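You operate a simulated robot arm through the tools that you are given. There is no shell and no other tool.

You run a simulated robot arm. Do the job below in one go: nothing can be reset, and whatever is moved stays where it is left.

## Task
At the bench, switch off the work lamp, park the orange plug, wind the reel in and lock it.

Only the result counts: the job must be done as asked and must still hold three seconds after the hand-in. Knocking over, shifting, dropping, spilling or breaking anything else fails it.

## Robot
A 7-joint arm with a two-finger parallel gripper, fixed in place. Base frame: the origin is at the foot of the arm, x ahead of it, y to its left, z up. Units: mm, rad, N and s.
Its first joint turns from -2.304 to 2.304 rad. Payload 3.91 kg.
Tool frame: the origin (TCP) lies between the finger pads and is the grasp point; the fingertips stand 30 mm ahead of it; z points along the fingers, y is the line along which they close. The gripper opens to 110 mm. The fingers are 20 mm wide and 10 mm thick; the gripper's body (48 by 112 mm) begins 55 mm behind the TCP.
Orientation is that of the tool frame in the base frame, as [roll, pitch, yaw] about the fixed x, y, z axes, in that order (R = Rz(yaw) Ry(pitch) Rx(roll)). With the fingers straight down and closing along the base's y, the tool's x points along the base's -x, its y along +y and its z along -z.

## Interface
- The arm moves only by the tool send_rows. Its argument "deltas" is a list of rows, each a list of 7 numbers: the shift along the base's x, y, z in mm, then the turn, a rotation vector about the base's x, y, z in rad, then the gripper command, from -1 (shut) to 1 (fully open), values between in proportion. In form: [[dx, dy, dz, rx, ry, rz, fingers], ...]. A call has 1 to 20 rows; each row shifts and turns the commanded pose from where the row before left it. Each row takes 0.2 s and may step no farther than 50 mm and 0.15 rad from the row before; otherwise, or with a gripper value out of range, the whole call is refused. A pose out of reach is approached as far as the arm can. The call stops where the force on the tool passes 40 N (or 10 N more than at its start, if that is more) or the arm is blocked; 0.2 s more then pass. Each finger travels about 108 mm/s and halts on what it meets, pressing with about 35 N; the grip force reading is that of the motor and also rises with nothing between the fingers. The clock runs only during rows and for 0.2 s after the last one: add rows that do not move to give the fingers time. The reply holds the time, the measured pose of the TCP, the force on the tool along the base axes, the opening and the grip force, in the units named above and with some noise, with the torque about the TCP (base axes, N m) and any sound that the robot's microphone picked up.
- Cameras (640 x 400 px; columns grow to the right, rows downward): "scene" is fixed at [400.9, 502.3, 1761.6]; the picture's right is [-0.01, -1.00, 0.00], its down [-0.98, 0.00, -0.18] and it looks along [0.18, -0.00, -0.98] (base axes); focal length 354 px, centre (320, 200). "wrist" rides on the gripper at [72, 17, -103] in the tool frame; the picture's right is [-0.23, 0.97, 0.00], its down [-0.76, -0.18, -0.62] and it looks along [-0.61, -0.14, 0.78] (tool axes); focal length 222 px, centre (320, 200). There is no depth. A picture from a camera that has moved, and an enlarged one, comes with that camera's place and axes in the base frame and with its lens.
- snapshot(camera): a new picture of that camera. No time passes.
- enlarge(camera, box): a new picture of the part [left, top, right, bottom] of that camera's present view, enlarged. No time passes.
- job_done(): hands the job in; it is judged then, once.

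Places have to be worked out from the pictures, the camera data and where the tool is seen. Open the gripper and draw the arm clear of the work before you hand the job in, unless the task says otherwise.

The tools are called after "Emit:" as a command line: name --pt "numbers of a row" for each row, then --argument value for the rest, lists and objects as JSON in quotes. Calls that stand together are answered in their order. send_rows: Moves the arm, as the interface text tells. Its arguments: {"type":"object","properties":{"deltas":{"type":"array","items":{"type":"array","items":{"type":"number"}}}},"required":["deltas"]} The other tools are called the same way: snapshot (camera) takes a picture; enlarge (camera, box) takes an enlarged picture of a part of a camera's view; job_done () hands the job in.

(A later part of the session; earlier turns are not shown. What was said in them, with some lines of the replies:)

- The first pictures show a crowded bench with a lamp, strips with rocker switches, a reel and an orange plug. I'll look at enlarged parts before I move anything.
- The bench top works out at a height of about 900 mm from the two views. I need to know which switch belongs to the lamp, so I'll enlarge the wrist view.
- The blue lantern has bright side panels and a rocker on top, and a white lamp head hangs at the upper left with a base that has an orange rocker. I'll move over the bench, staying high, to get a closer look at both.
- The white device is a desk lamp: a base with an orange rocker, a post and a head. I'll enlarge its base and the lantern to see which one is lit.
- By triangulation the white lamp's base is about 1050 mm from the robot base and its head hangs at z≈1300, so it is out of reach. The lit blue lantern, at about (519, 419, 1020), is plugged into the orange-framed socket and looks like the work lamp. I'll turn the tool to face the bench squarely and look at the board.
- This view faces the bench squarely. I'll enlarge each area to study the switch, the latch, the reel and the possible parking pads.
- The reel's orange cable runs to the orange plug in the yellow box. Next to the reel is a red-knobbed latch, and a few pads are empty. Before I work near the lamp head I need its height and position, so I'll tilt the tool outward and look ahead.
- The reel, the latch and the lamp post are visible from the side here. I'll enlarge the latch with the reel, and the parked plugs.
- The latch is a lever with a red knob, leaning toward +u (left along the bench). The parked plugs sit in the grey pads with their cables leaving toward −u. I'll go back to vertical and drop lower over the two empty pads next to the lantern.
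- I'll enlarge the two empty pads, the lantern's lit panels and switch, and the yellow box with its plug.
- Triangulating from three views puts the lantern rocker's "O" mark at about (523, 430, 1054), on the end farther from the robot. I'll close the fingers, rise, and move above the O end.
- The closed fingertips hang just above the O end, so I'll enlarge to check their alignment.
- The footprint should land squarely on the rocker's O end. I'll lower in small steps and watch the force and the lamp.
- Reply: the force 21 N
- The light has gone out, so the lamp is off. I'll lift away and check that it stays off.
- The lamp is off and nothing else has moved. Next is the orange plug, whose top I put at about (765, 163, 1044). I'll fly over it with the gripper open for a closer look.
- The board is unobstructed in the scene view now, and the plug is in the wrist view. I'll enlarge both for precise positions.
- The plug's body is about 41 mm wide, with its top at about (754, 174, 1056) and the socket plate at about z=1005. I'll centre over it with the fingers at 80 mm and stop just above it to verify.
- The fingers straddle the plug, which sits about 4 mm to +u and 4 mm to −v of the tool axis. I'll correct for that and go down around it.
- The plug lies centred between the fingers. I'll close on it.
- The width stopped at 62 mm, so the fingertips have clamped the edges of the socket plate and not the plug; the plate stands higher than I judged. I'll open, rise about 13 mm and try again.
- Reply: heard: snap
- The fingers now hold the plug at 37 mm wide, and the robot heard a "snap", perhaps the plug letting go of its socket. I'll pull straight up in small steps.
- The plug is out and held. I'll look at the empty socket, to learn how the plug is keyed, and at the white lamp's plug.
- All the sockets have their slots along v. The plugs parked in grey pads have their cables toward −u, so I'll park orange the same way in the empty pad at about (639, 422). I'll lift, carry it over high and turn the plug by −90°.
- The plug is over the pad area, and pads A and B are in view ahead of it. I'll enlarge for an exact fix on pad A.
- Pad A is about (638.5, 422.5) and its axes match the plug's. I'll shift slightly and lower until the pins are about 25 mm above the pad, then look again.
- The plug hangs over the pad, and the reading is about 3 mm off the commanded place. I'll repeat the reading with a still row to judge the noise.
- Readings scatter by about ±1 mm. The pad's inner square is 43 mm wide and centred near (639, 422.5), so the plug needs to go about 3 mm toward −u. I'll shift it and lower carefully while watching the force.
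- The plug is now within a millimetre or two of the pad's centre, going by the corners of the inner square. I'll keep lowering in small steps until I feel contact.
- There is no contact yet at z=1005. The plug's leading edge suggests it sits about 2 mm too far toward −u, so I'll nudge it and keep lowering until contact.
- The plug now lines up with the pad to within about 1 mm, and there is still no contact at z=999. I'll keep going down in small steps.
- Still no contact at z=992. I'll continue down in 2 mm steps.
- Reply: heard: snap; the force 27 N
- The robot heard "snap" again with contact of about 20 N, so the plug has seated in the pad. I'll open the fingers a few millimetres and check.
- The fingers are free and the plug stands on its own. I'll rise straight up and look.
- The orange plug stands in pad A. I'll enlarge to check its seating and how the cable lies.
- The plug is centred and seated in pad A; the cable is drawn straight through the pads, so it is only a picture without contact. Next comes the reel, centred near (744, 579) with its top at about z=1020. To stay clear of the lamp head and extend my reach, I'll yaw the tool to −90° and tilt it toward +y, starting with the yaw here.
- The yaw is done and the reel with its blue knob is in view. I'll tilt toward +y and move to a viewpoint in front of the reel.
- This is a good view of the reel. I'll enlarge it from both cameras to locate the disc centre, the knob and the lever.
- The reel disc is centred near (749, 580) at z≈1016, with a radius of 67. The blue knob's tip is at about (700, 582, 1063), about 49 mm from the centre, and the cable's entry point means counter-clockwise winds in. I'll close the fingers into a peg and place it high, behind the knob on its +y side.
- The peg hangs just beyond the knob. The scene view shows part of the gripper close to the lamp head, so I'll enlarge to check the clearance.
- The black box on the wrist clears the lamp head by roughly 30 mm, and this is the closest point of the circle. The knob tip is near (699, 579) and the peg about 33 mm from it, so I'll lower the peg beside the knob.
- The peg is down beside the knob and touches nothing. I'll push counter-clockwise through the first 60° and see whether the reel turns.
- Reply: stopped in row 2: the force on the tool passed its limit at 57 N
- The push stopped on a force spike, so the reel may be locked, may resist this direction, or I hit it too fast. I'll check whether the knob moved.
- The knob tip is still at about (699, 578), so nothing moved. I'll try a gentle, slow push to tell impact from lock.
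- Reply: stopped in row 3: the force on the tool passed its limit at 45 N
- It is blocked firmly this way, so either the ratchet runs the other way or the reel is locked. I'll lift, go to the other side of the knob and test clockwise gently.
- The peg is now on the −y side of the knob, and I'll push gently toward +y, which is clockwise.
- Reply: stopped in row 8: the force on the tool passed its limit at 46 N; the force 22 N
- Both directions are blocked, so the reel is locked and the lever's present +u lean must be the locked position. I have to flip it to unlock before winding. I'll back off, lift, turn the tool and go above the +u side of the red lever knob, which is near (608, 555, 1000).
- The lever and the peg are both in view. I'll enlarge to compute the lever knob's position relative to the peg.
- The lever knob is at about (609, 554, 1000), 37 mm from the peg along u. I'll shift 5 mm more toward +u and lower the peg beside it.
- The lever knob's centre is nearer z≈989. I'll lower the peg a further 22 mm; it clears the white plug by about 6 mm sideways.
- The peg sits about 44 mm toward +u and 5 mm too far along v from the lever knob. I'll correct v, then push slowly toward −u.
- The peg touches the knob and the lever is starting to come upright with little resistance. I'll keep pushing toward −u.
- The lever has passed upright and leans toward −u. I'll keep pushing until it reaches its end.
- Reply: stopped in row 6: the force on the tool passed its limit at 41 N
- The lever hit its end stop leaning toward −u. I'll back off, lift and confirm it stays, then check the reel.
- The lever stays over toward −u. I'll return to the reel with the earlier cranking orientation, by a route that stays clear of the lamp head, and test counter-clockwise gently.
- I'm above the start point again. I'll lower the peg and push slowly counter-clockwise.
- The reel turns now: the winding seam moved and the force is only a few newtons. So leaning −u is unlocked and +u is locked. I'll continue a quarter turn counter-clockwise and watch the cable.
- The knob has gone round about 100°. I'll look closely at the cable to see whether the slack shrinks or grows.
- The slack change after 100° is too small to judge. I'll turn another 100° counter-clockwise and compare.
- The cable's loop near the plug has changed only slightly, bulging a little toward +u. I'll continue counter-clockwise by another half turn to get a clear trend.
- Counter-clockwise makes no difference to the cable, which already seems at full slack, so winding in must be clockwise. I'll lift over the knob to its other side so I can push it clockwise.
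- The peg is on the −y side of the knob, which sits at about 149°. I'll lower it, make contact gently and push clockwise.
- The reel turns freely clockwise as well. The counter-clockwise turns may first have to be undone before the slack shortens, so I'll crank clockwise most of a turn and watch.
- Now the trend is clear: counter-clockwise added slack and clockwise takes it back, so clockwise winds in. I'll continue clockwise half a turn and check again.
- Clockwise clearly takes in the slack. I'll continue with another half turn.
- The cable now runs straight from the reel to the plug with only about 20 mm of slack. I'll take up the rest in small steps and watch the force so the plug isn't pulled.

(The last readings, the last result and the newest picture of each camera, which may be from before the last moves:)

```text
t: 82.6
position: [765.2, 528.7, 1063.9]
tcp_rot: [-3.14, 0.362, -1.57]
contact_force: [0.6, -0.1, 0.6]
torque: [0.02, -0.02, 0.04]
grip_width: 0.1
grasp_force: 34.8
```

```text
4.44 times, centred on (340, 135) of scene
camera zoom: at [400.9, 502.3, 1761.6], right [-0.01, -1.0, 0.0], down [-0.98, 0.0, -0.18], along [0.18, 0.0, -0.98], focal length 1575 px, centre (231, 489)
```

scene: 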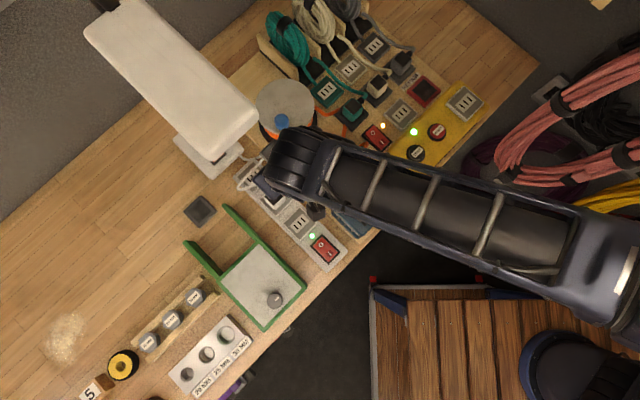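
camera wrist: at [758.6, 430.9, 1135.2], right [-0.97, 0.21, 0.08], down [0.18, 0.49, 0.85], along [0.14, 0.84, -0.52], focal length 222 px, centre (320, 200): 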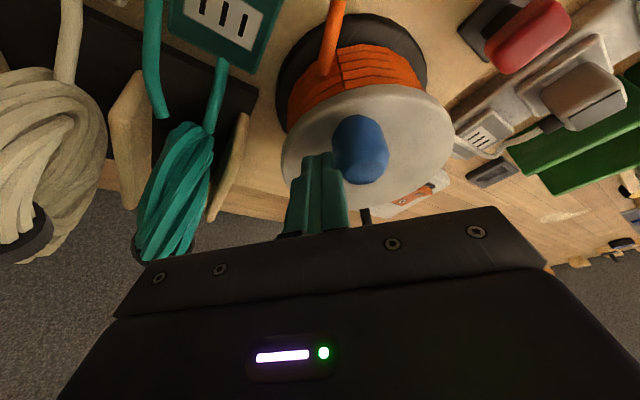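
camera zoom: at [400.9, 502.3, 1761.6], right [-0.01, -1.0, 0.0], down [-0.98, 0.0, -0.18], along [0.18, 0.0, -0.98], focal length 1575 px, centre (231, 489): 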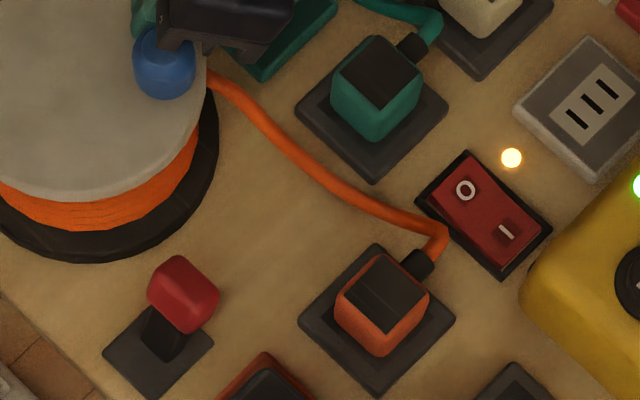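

There is still some curve in the cable and almost no force. I'll wind on by another 20°.

Emit:
send_rows --pt "-4.1 -1.2 0 0 0 0 -1" --pt "-4.2 -0.8 0 0 0 0 -1" --pt "-4.25 -0.45 0 0 0 0 -1" --pt "-4.27 -0.1 0 0 0 0 -1" --pt "0 0 0 0 0 0 -1"

Emit:
enlarge --camera "scene" --box '[300, 90, 380, 180]'

```text
t: 83.8
position: [748.4, 526.0, 1063.6]
tcp_rot: [-3.139, 0.36, -1.57]
contact_force: [0.9, 0.7, -0.4]
torque: [0.0, -0.01, 0.0]
grip_width: 0.1
grasp_force: 35.2
```

```text
4.44 times, centred on (340, 135) of scene
camera zoom: at [400.9, 502.3, 1761.6], right [-0.01, -1.0, 0.0], down [-0.98, 0.0, -0.18], along [0.18, 0.0, -0.98], focal length 1575 px, centre (231, 489)
```

zoom: 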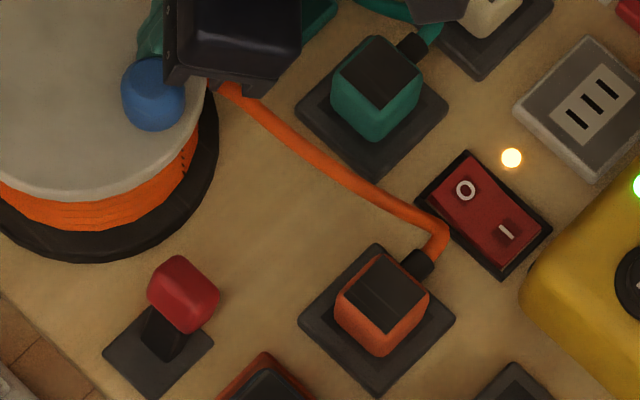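

The cable is straighter and the force is still negligible. I'll go another 20°.

Emit:
send_rows --pt "-4.26 0.3 0 0 0 0 -1" --pt "-4.22 0.67 0 0 0 0 -1" --pt "-4.14 1.03 0 0 0 0 -1" --pt "-4.04 1.39 0 0 0 0 -1" --pt "0 0 0 0 0 0 -1"

Emit:
enlarge --camera "scene" --box '[300, 90, 380, 180]'

```text
t: 84.9
position: [737.8, 528.1, 1064.1]
tcp_rot: [-3.132, 0.362, -1.573]
contact_force: [9.3, 4.1, -5.3]
torque: [0.06, -0.27, -0.15]
grip_width: 0.2
grasp_force: 34.6
stopped in row 5: the force on the tool passed its limit at 45 N (the readings are from after the stop); the commanded pose is now the measured one
```

```text
4.44 times, centred on (340, 135) of scene
camera zoom: at [400.9, 502.3, 1761.6], right [-0.01, -1.0, 0.0], down [-0.98, 0.0, -0.18], along [0.18, 0.0, -0.98], focal length 1575 px, centre (231, 489)
```

zoom: 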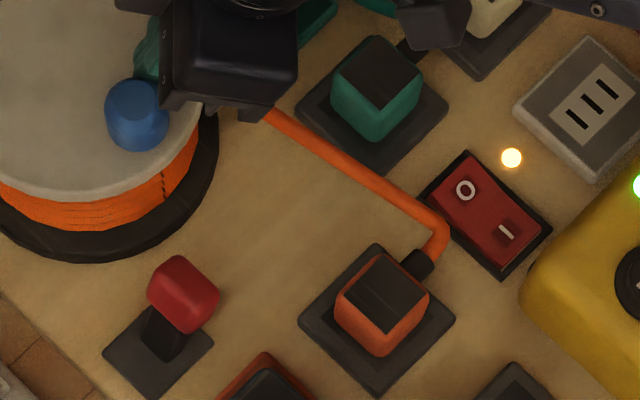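

The cable is taut, the reel has reached its end and the plug is still seated, so the reel is wound in. Now I'll lock it by pushing the lever back to +u. I'll back off, lift, turn the tool and go to the −u side of the lever.

Emit:
send_rows --pt "4 -1 0 0 0 0 -1" --pt "0 0 30 0 0 0 -1" --pt "0 0 30 0 0 0 -1" --pt "-12 -7.3 0 0 0 -0.1287 -1" --pt "-12 -7.3 0 0 0 -0.1287 -1" --pt "-12 -7.3 0 0 0 -0.1287 -1" --pt "-12 -7.3 0 0 0 -0.1287 -1" --pt "-12 -7.3 0 0 0 -0.1287 -1" --pt "-12 -7.3 0 0 0 -0.1287 -1" --pt "0 0 0 0 0 0 -1"

Emit:
snapshot --camera "wrist"

Emit:
enlarge --camera "scene" --box '[240, 70, 400, 190]'

```text
t: 87.1
position: [668.3, 483.4, 1123.9]
tcp_rot: [-3.134, 0.363, -2.346]
contact_force: [0.2, 0.6, 0.0]
torque: [0.02, 0.04, 0.0]
grip_width: 0.0
grasp_force: 34.9
```

```text
taken
camera wrist: at [581.9, 420.6, 1195.1], right [-0.55, 0.84, 0.07], down [0.47, 0.23, 0.85], along [0.7, 0.5, -0.51], focal length 222 px, centre (320, 200)
```

wrist: 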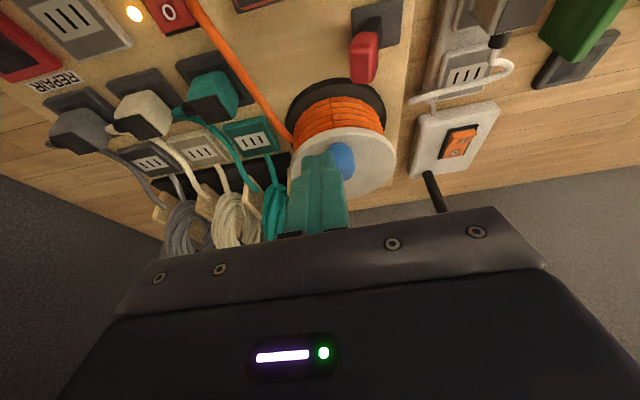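

```text
3.33 times, centred on (320, 130) of scene
camera zoom: at [400.9, 502.3, 1761.6], right [-0.01, -1.0, 0.0], down [-0.98, 0.0, -0.18], along [0.18, 0.0, -0.98], focal length 1182 px, centre (320, 433)
```

zoom: 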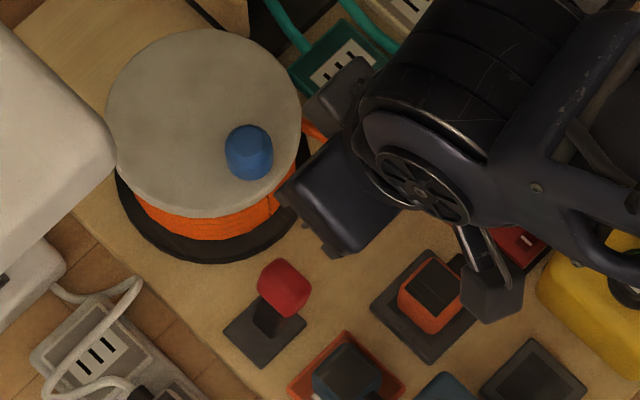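

The cable stays taut with the peg gone. I'll enlarge the lever in the wrist view to compute its position.

Emit:
enlarge --camera "wrist" --box '[240, 0, 440, 190]'

```text
2.11 times, centred on (340, 95) of wrist
camera zoom: at [581.9, 420.6, 1195.1], right [-0.55, 0.84, 0.07], down [0.47, 0.23, 0.85], along [0.7, 0.5, -0.51], focal length 468 px, centre (278, 421)
```

zoom: 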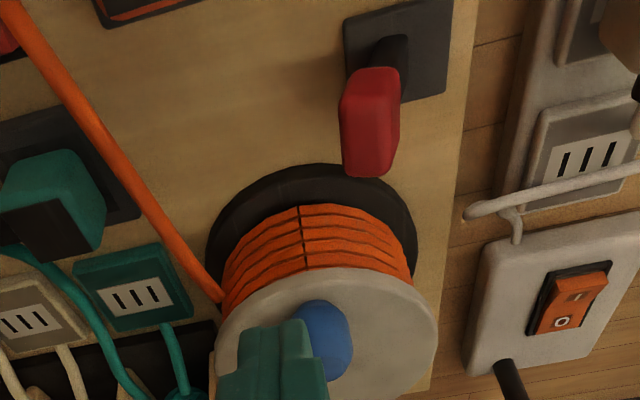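

The lever knob is at about (642, 525, 990) and my peg is about 48 mm away on its −u side. I'll align it in v and lower it beside the lever.

Emit:
send_rows --pt "2.1 2.1 -20 0 0 0 -1" --pt "0 0 -35 0 0 0 -1" --pt "0 0 -30 0 0 0 -1" --pt "0 0 -15 0 0 0 -1" --pt "0 0 -6 0 0 0 -1" --pt "0 0 0 0 0 0 -1"

Emit:
snapshot --camera "wrist"

Emit:
enlarge --camera "wrist" --box '[240, 40, 440, 200]'

```text
t: 88.5
position: [670.2, 486.2, 1017.0]
tcp_rot: [-3.133, 0.362, -2.344]
contact_force: [-0.4, 0.5, 1.0]
torque: [0.0, -0.04, -0.04]
grip_width: 0.0
grasp_force: 34.7
```

```text
taken
camera wrist: at [583.9, 423.5, 1088.7], right [-0.55, 0.83, 0.07], down [0.47, 0.23, 0.85], along [0.7, 0.5, -0.51], focal length 222 px, centre (320, 200)
```

wrist: 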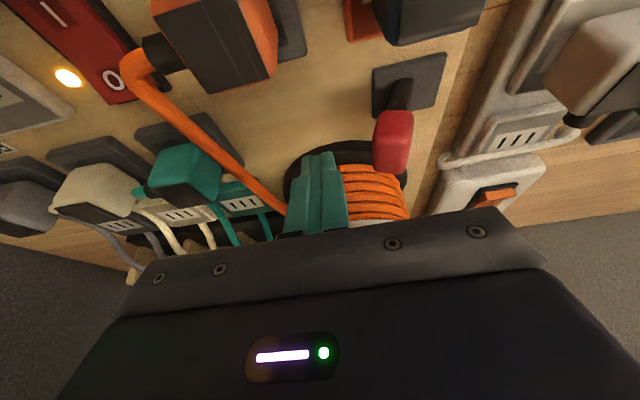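

```text
2.50 times, centred on (340, 120) of wrist
camera zoom: at [583.9, 423.5, 1088.7], right [-0.55, 0.83, 0.07], down [0.47, 0.23, 0.85], along [0.7, 0.5, -0.51], focal length 555 px, centre (270, 400)
```

zoom: 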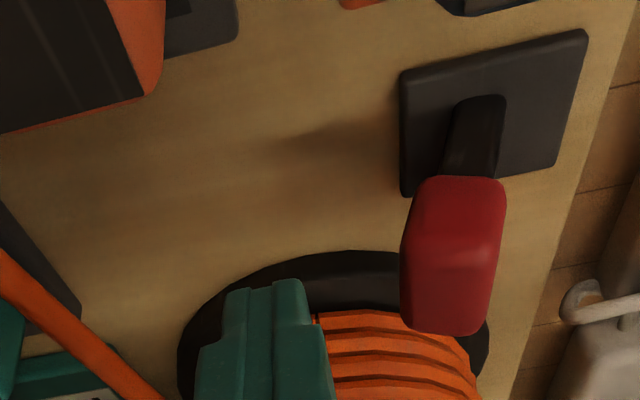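

The peg is aligned with the lever knob, with a gap of about 20 mm. I'll push toward +u.

Emit:
send_rows --pt "-3.6 3.5 0 0 0 0 -1" --pt "-3.6 3.5 0 0 0 0 -1" --pt "-2.86 2.8 0 0 0 0 -1" --pt "-2.14 2.1 0 0 0 0 -1" --pt "-2.14 2.1 0 0 0 0 -1" --pt "-2.14 2.1 0 0 0 0 -1" --pt "-2.14 2.1 0 0 0 0 -1" --pt "-2.14 2.1 0 0 0 0 -1" --pt "-2.14 2.1 0 0 0 0 -1" --pt "-2.14 2.1 0 0 0 0 -1" --pt "-2.14 2.1 0 0 0 0 -1" --pt "-2.14 2.1 0 0 0 0 -1" --pt "0 0 0 0 0 0 -1"

Emit:
enlarge --camera "wrist" --box '[240, 40, 440, 200]'

```text
t: 91.3
position: [641.4, 513.6, 1017.7]
tcp_rot: [-3.133, 0.361, -2.344]
contact_force: [0.1, -0.9, 0.3]
torque: [0.0, -0.01, -0.05]
grip_width: 0.0
grasp_force: 34.4
```

```text
2.50 times, centred on (340, 120) of wrist
camera zoom: at [554.8, 451.3, 1089.3], right [-0.55, 0.83, 0.07], down [0.47, 0.23, 0.85], along [0.7, 0.5, -0.51], focal length 555 px, centre (270, 400)
```

zoom: 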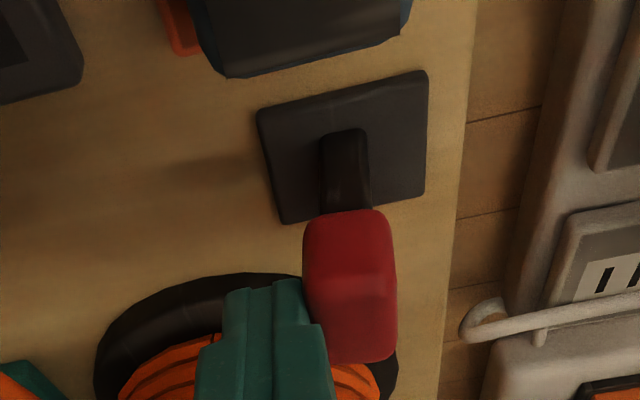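

The lever is coming upright. I'll keep pushing until it reaches the +u stop.

Emit:
send_rows --pt "-2.14 2.1 0 0 0 0 -1" --pt "-2.14 2.1 0 0 0 0 -1" --pt "-2.14 2.1 0 0 0 0 -1" --pt "-2.14 2.1 0 0 0 0 -1" --pt "-2.14 2.1 0 0 0 0 -1" --pt "-2.14 2.1 0 0 0 0 -1" --pt "-2.14 2.1 0 0 0 0 -1" --pt "-2.14 2.1 0 0 0 0 -1" --pt "-2.14 2.1 0 0 0 0 -1" --pt "0 0 0 0 0 0 -1"

Emit:
enlarge --camera "wrist" --box '[240, 40, 440, 200]'

```text
t: 93.5
position: [622.4, 532.5, 1018.2]
tcp_rot: [-3.132, 0.363, -2.343]
contact_force: [1.5, -1.3, 0.4]
torque: [-0.02, -0.04, 0.0]
grip_width: 0.0
grasp_force: 35.3
```

```text
2.50 times, centred on (340, 120) of wrist
camera zoom: at [536.0, 470.7, 1089.2], right [-0.55, 0.83, 0.07], down [0.47, 0.23, 0.85], along [0.7, 0.5, -0.51], focal length 555 px, centre (270, 400)
```

zoom: 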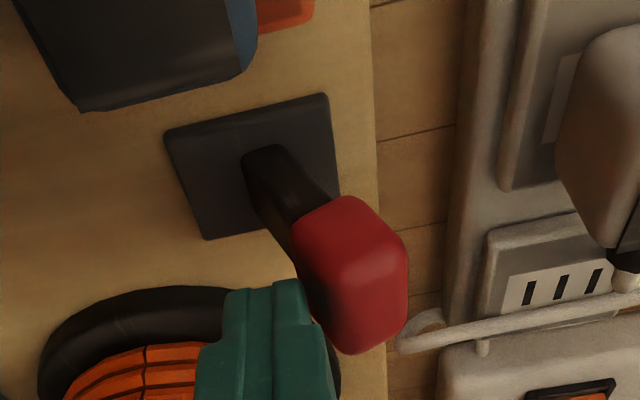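

The lever leans toward +u again. I'll push the last millimetres to the end stop.

Emit:
send_rows --pt "-1.43 1.4 0 0 0 0 -1" --pt "-1.43 1.4 0 0 0 0 -1" --pt "-1.43 1.4 0 0 0 0 -1" --pt "-1.43 1.4 0 0 0 0 -1" --pt "-1.43 1.4 0 0 0 0 -1" --pt "-1.43 1.4 0 0 0 0 -1" --pt "0 0 0 0 0 0 -1"

Emit:
enlarge --camera "wrist" --box '[240, 40, 440, 200]'

```text
t: 94.4
position: [622.1, 533.9, 1018.5]
tcp_rot: [-3.128, 0.361, -2.348]
contact_force: [5.3, -8.5, 3.7]
torque: [-0.25, -0.15, 0.0]
grip_width: 0.1
grasp_force: 34.9
stopped in row 4: the force on the tool passed its limit at 43 N (the readings are from after the stop); the commanded pose is now the measured one
```

```text
2.50 times, centred on (340, 120) of wrist
camera zoom: at [535.4, 472.4, 1089.7], right [-0.54, 0.84, 0.07], down [0.47, 0.23, 0.85], along [0.7, 0.49, -0.51], focal length 555 px, centre (270, 400)
```

zoom: 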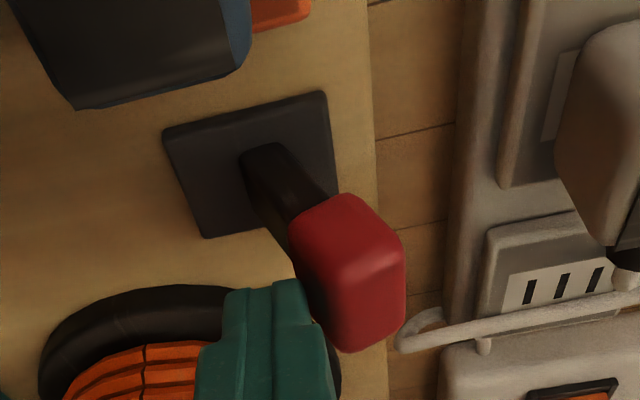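

The lever is at its +u stop, which is the locked position. I'll back off, lift straight up and look over the scene.

Emit:
send_rows --pt "4 -3.9 0 0 0 0 -1" --pt "4 -3.9 0 0 0 0 -1" --pt "0 0 40 0 0 0 -1" --pt "0 0 40 0 0 0 -1" --pt "-10 -10 40 0 0 0 -1" --pt "-20 -20 30 0 0 0 -1" --pt "-30 -30 20 0 0 0 1" --pt "-30 -30 20 0 0 0 1" --pt "-30 -30 20 0 0 0 1" --pt "0 0 0 0 0 0 1"

Emit:
snapshot --camera "wrist"

Emit:
snapshot --camera "scene"

```text
t: 96.6
position: [509.5, 405.8, 1229.6]
tcp_rot: [-3.13, 0.36, -2.348]
contact_force: [0.4, 1.4, -0.3]
torque: [-0.01, 0.01, 0.01]
grip_width: 110.0
grasp_force: 0.1
```

```text
taken
camera wrist: at [423.1, 344.7, 1301.3], right [-0.54, 0.84, 0.07], down [0.47, 0.23, 0.85], along [0.7, 0.5, -0.52], focal length 222 px, centre (320, 200)
```

wrist: 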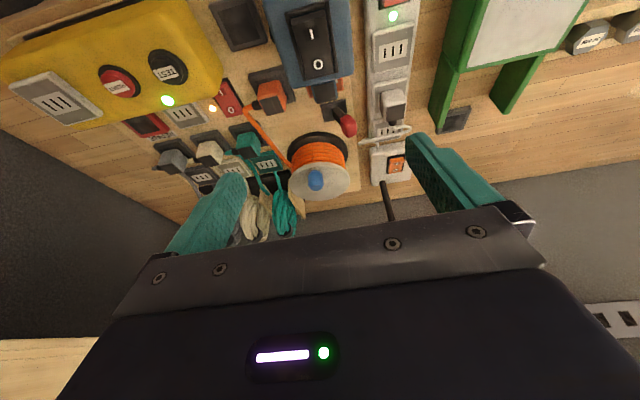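

```text
taken
```

scene: 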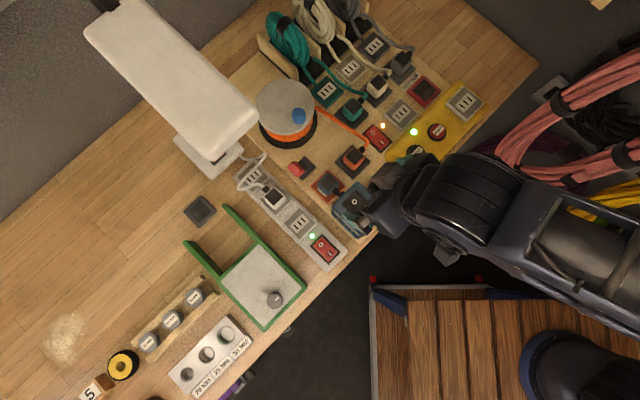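

Everything looks in order from here. I'll draw the arm back toward its starting place for an unobstructed final check.

Emit:
send_rows --pt "-35 -5 25 -0.09 0.08 0 1" --pt "-35 -5 25 -0.09 0.08 0 1" --pt "-35 -5 25 -0.09 0.08 0 1" --pt "-35 -5 25 0 0 0 1" --pt "-15 -5 15 0 0 0 1" --pt "0 0 0 0 0 0 1" --pt "0 0 0 0 0 0 1" --pt "0 0 0 0 0 0 1"

Emit:
snapshot --camera "scene"

Emit:
enlarge --camera "scene" --box '[240, 70, 400, 190]'

Emit:
enlarge --camera "scene" --box '[220, 130, 420, 265]'

Emit:
snapshot --camera "wrist"

```text
t: 98.4
position: [354.6, 383.0, 1343.1]
tcp_rot: [-3.112, 0.002, -2.345]
contact_force: [-0.4, -0.2, 0.0]
torque: [-0.01, 0.01, 0.01]
grip_width: 110.1
grasp_force: 0.0
```

```text
taken
```

scene: 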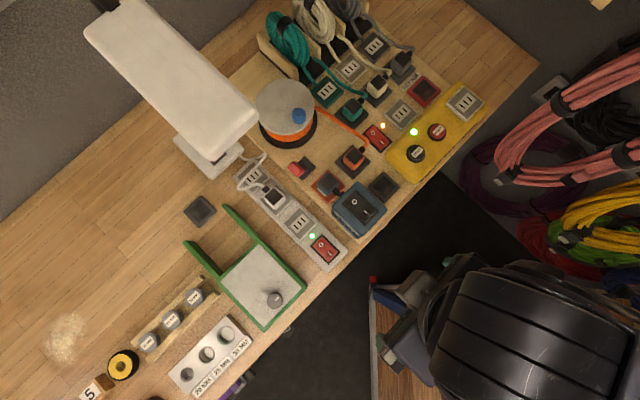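

```text
3.33 times, centred on (320, 130) of scene
camera zoom: at [400.9, 502.3, 1761.6], right [-0.01, -1.0, 0.0], down [-0.98, 0.0, -0.18], along [0.18, 0.0, -0.98], focal length 1182 px, centre (320, 433)
```

zoom: 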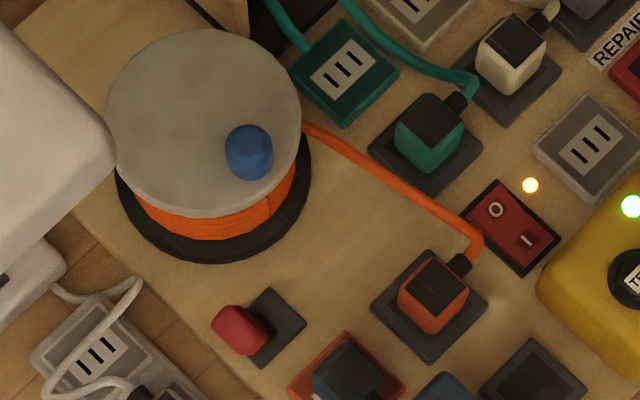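

```text
2.96 times, centred on (320, 198) of scene
camera zoom: at [400.9, 502.3, 1761.6], right [-0.01, -1.0, 0.0], down [-0.98, 0.0, -0.18], along [0.18, 0.0, -0.98], focal length 1050 px, centre (320, 207)
```

zoom: 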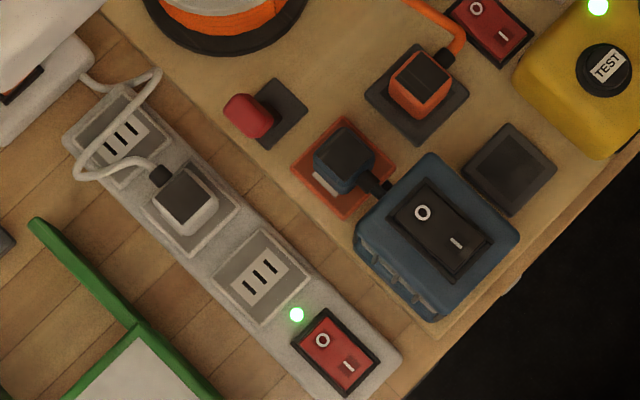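

```text
taken
camera wrist: at [288.4, 345.0, 1445.4], right [-0.54, 0.84, -0.03], down [0.65, 0.43, 0.63], along [0.54, 0.32, -0.78], focal length 222 px, centre (320, 200)
```

wrist: 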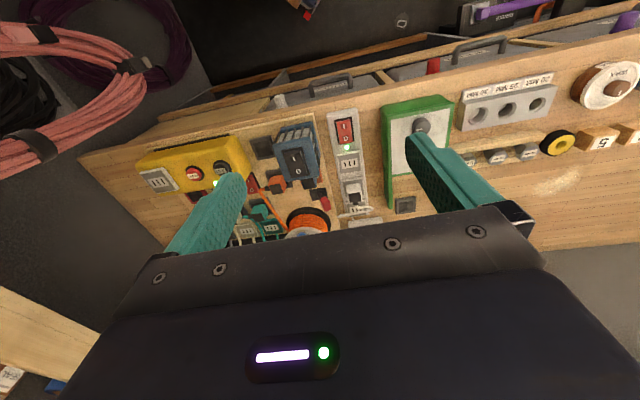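

The final pictures show the lamp dark with its rocker on O, the orange plug seated in the grey parking pad, and the cable taut on the reel. The lever is back at its locked +u stop, nothing else looks moved, and the arm is clear with the gripper open. I'm handing the job in.

Emit:
job_done

```text
The job is handed in.
```

I did all four steps and handed the job in. The hand-in gave no verdict, so I don't know how it was judged.

- **Work lamp:** I took the blue lantern, the only lamp shining on the bench, to be the work lamp. I pressed its rocker to O; its panels went dark and stayed dark.
- **Orange plug:** I pulled it from the yellow box and seated it in an empty grey pad, turned the same way as the other parked plugs. The robot heard a snap as it went in. No pad was labelled for orange. I chose the one between the lantern's socket and the red rocker; a second identical pad next to the lantern was also free.
- **Reel:** It was locked at the start, so I flipped the red lever to release it. My first turns, counter-clockwise, only added slack, so I reversed them and wound clockwise until the cable was straight and the reel stopped turning.
- **Lock:** I pushed the lever back to where it stood at the start, when the reel would not turn either way. I didn't try turning the reel again after locking it.

On my first try for the plug, the fingers closed on the edges of the yellow box's socket plate instead. I let go and tried again higher. In the final pictures nothing else on the bench looks moved, the plug is still seated, and the arm is drawn back with the gripper open.
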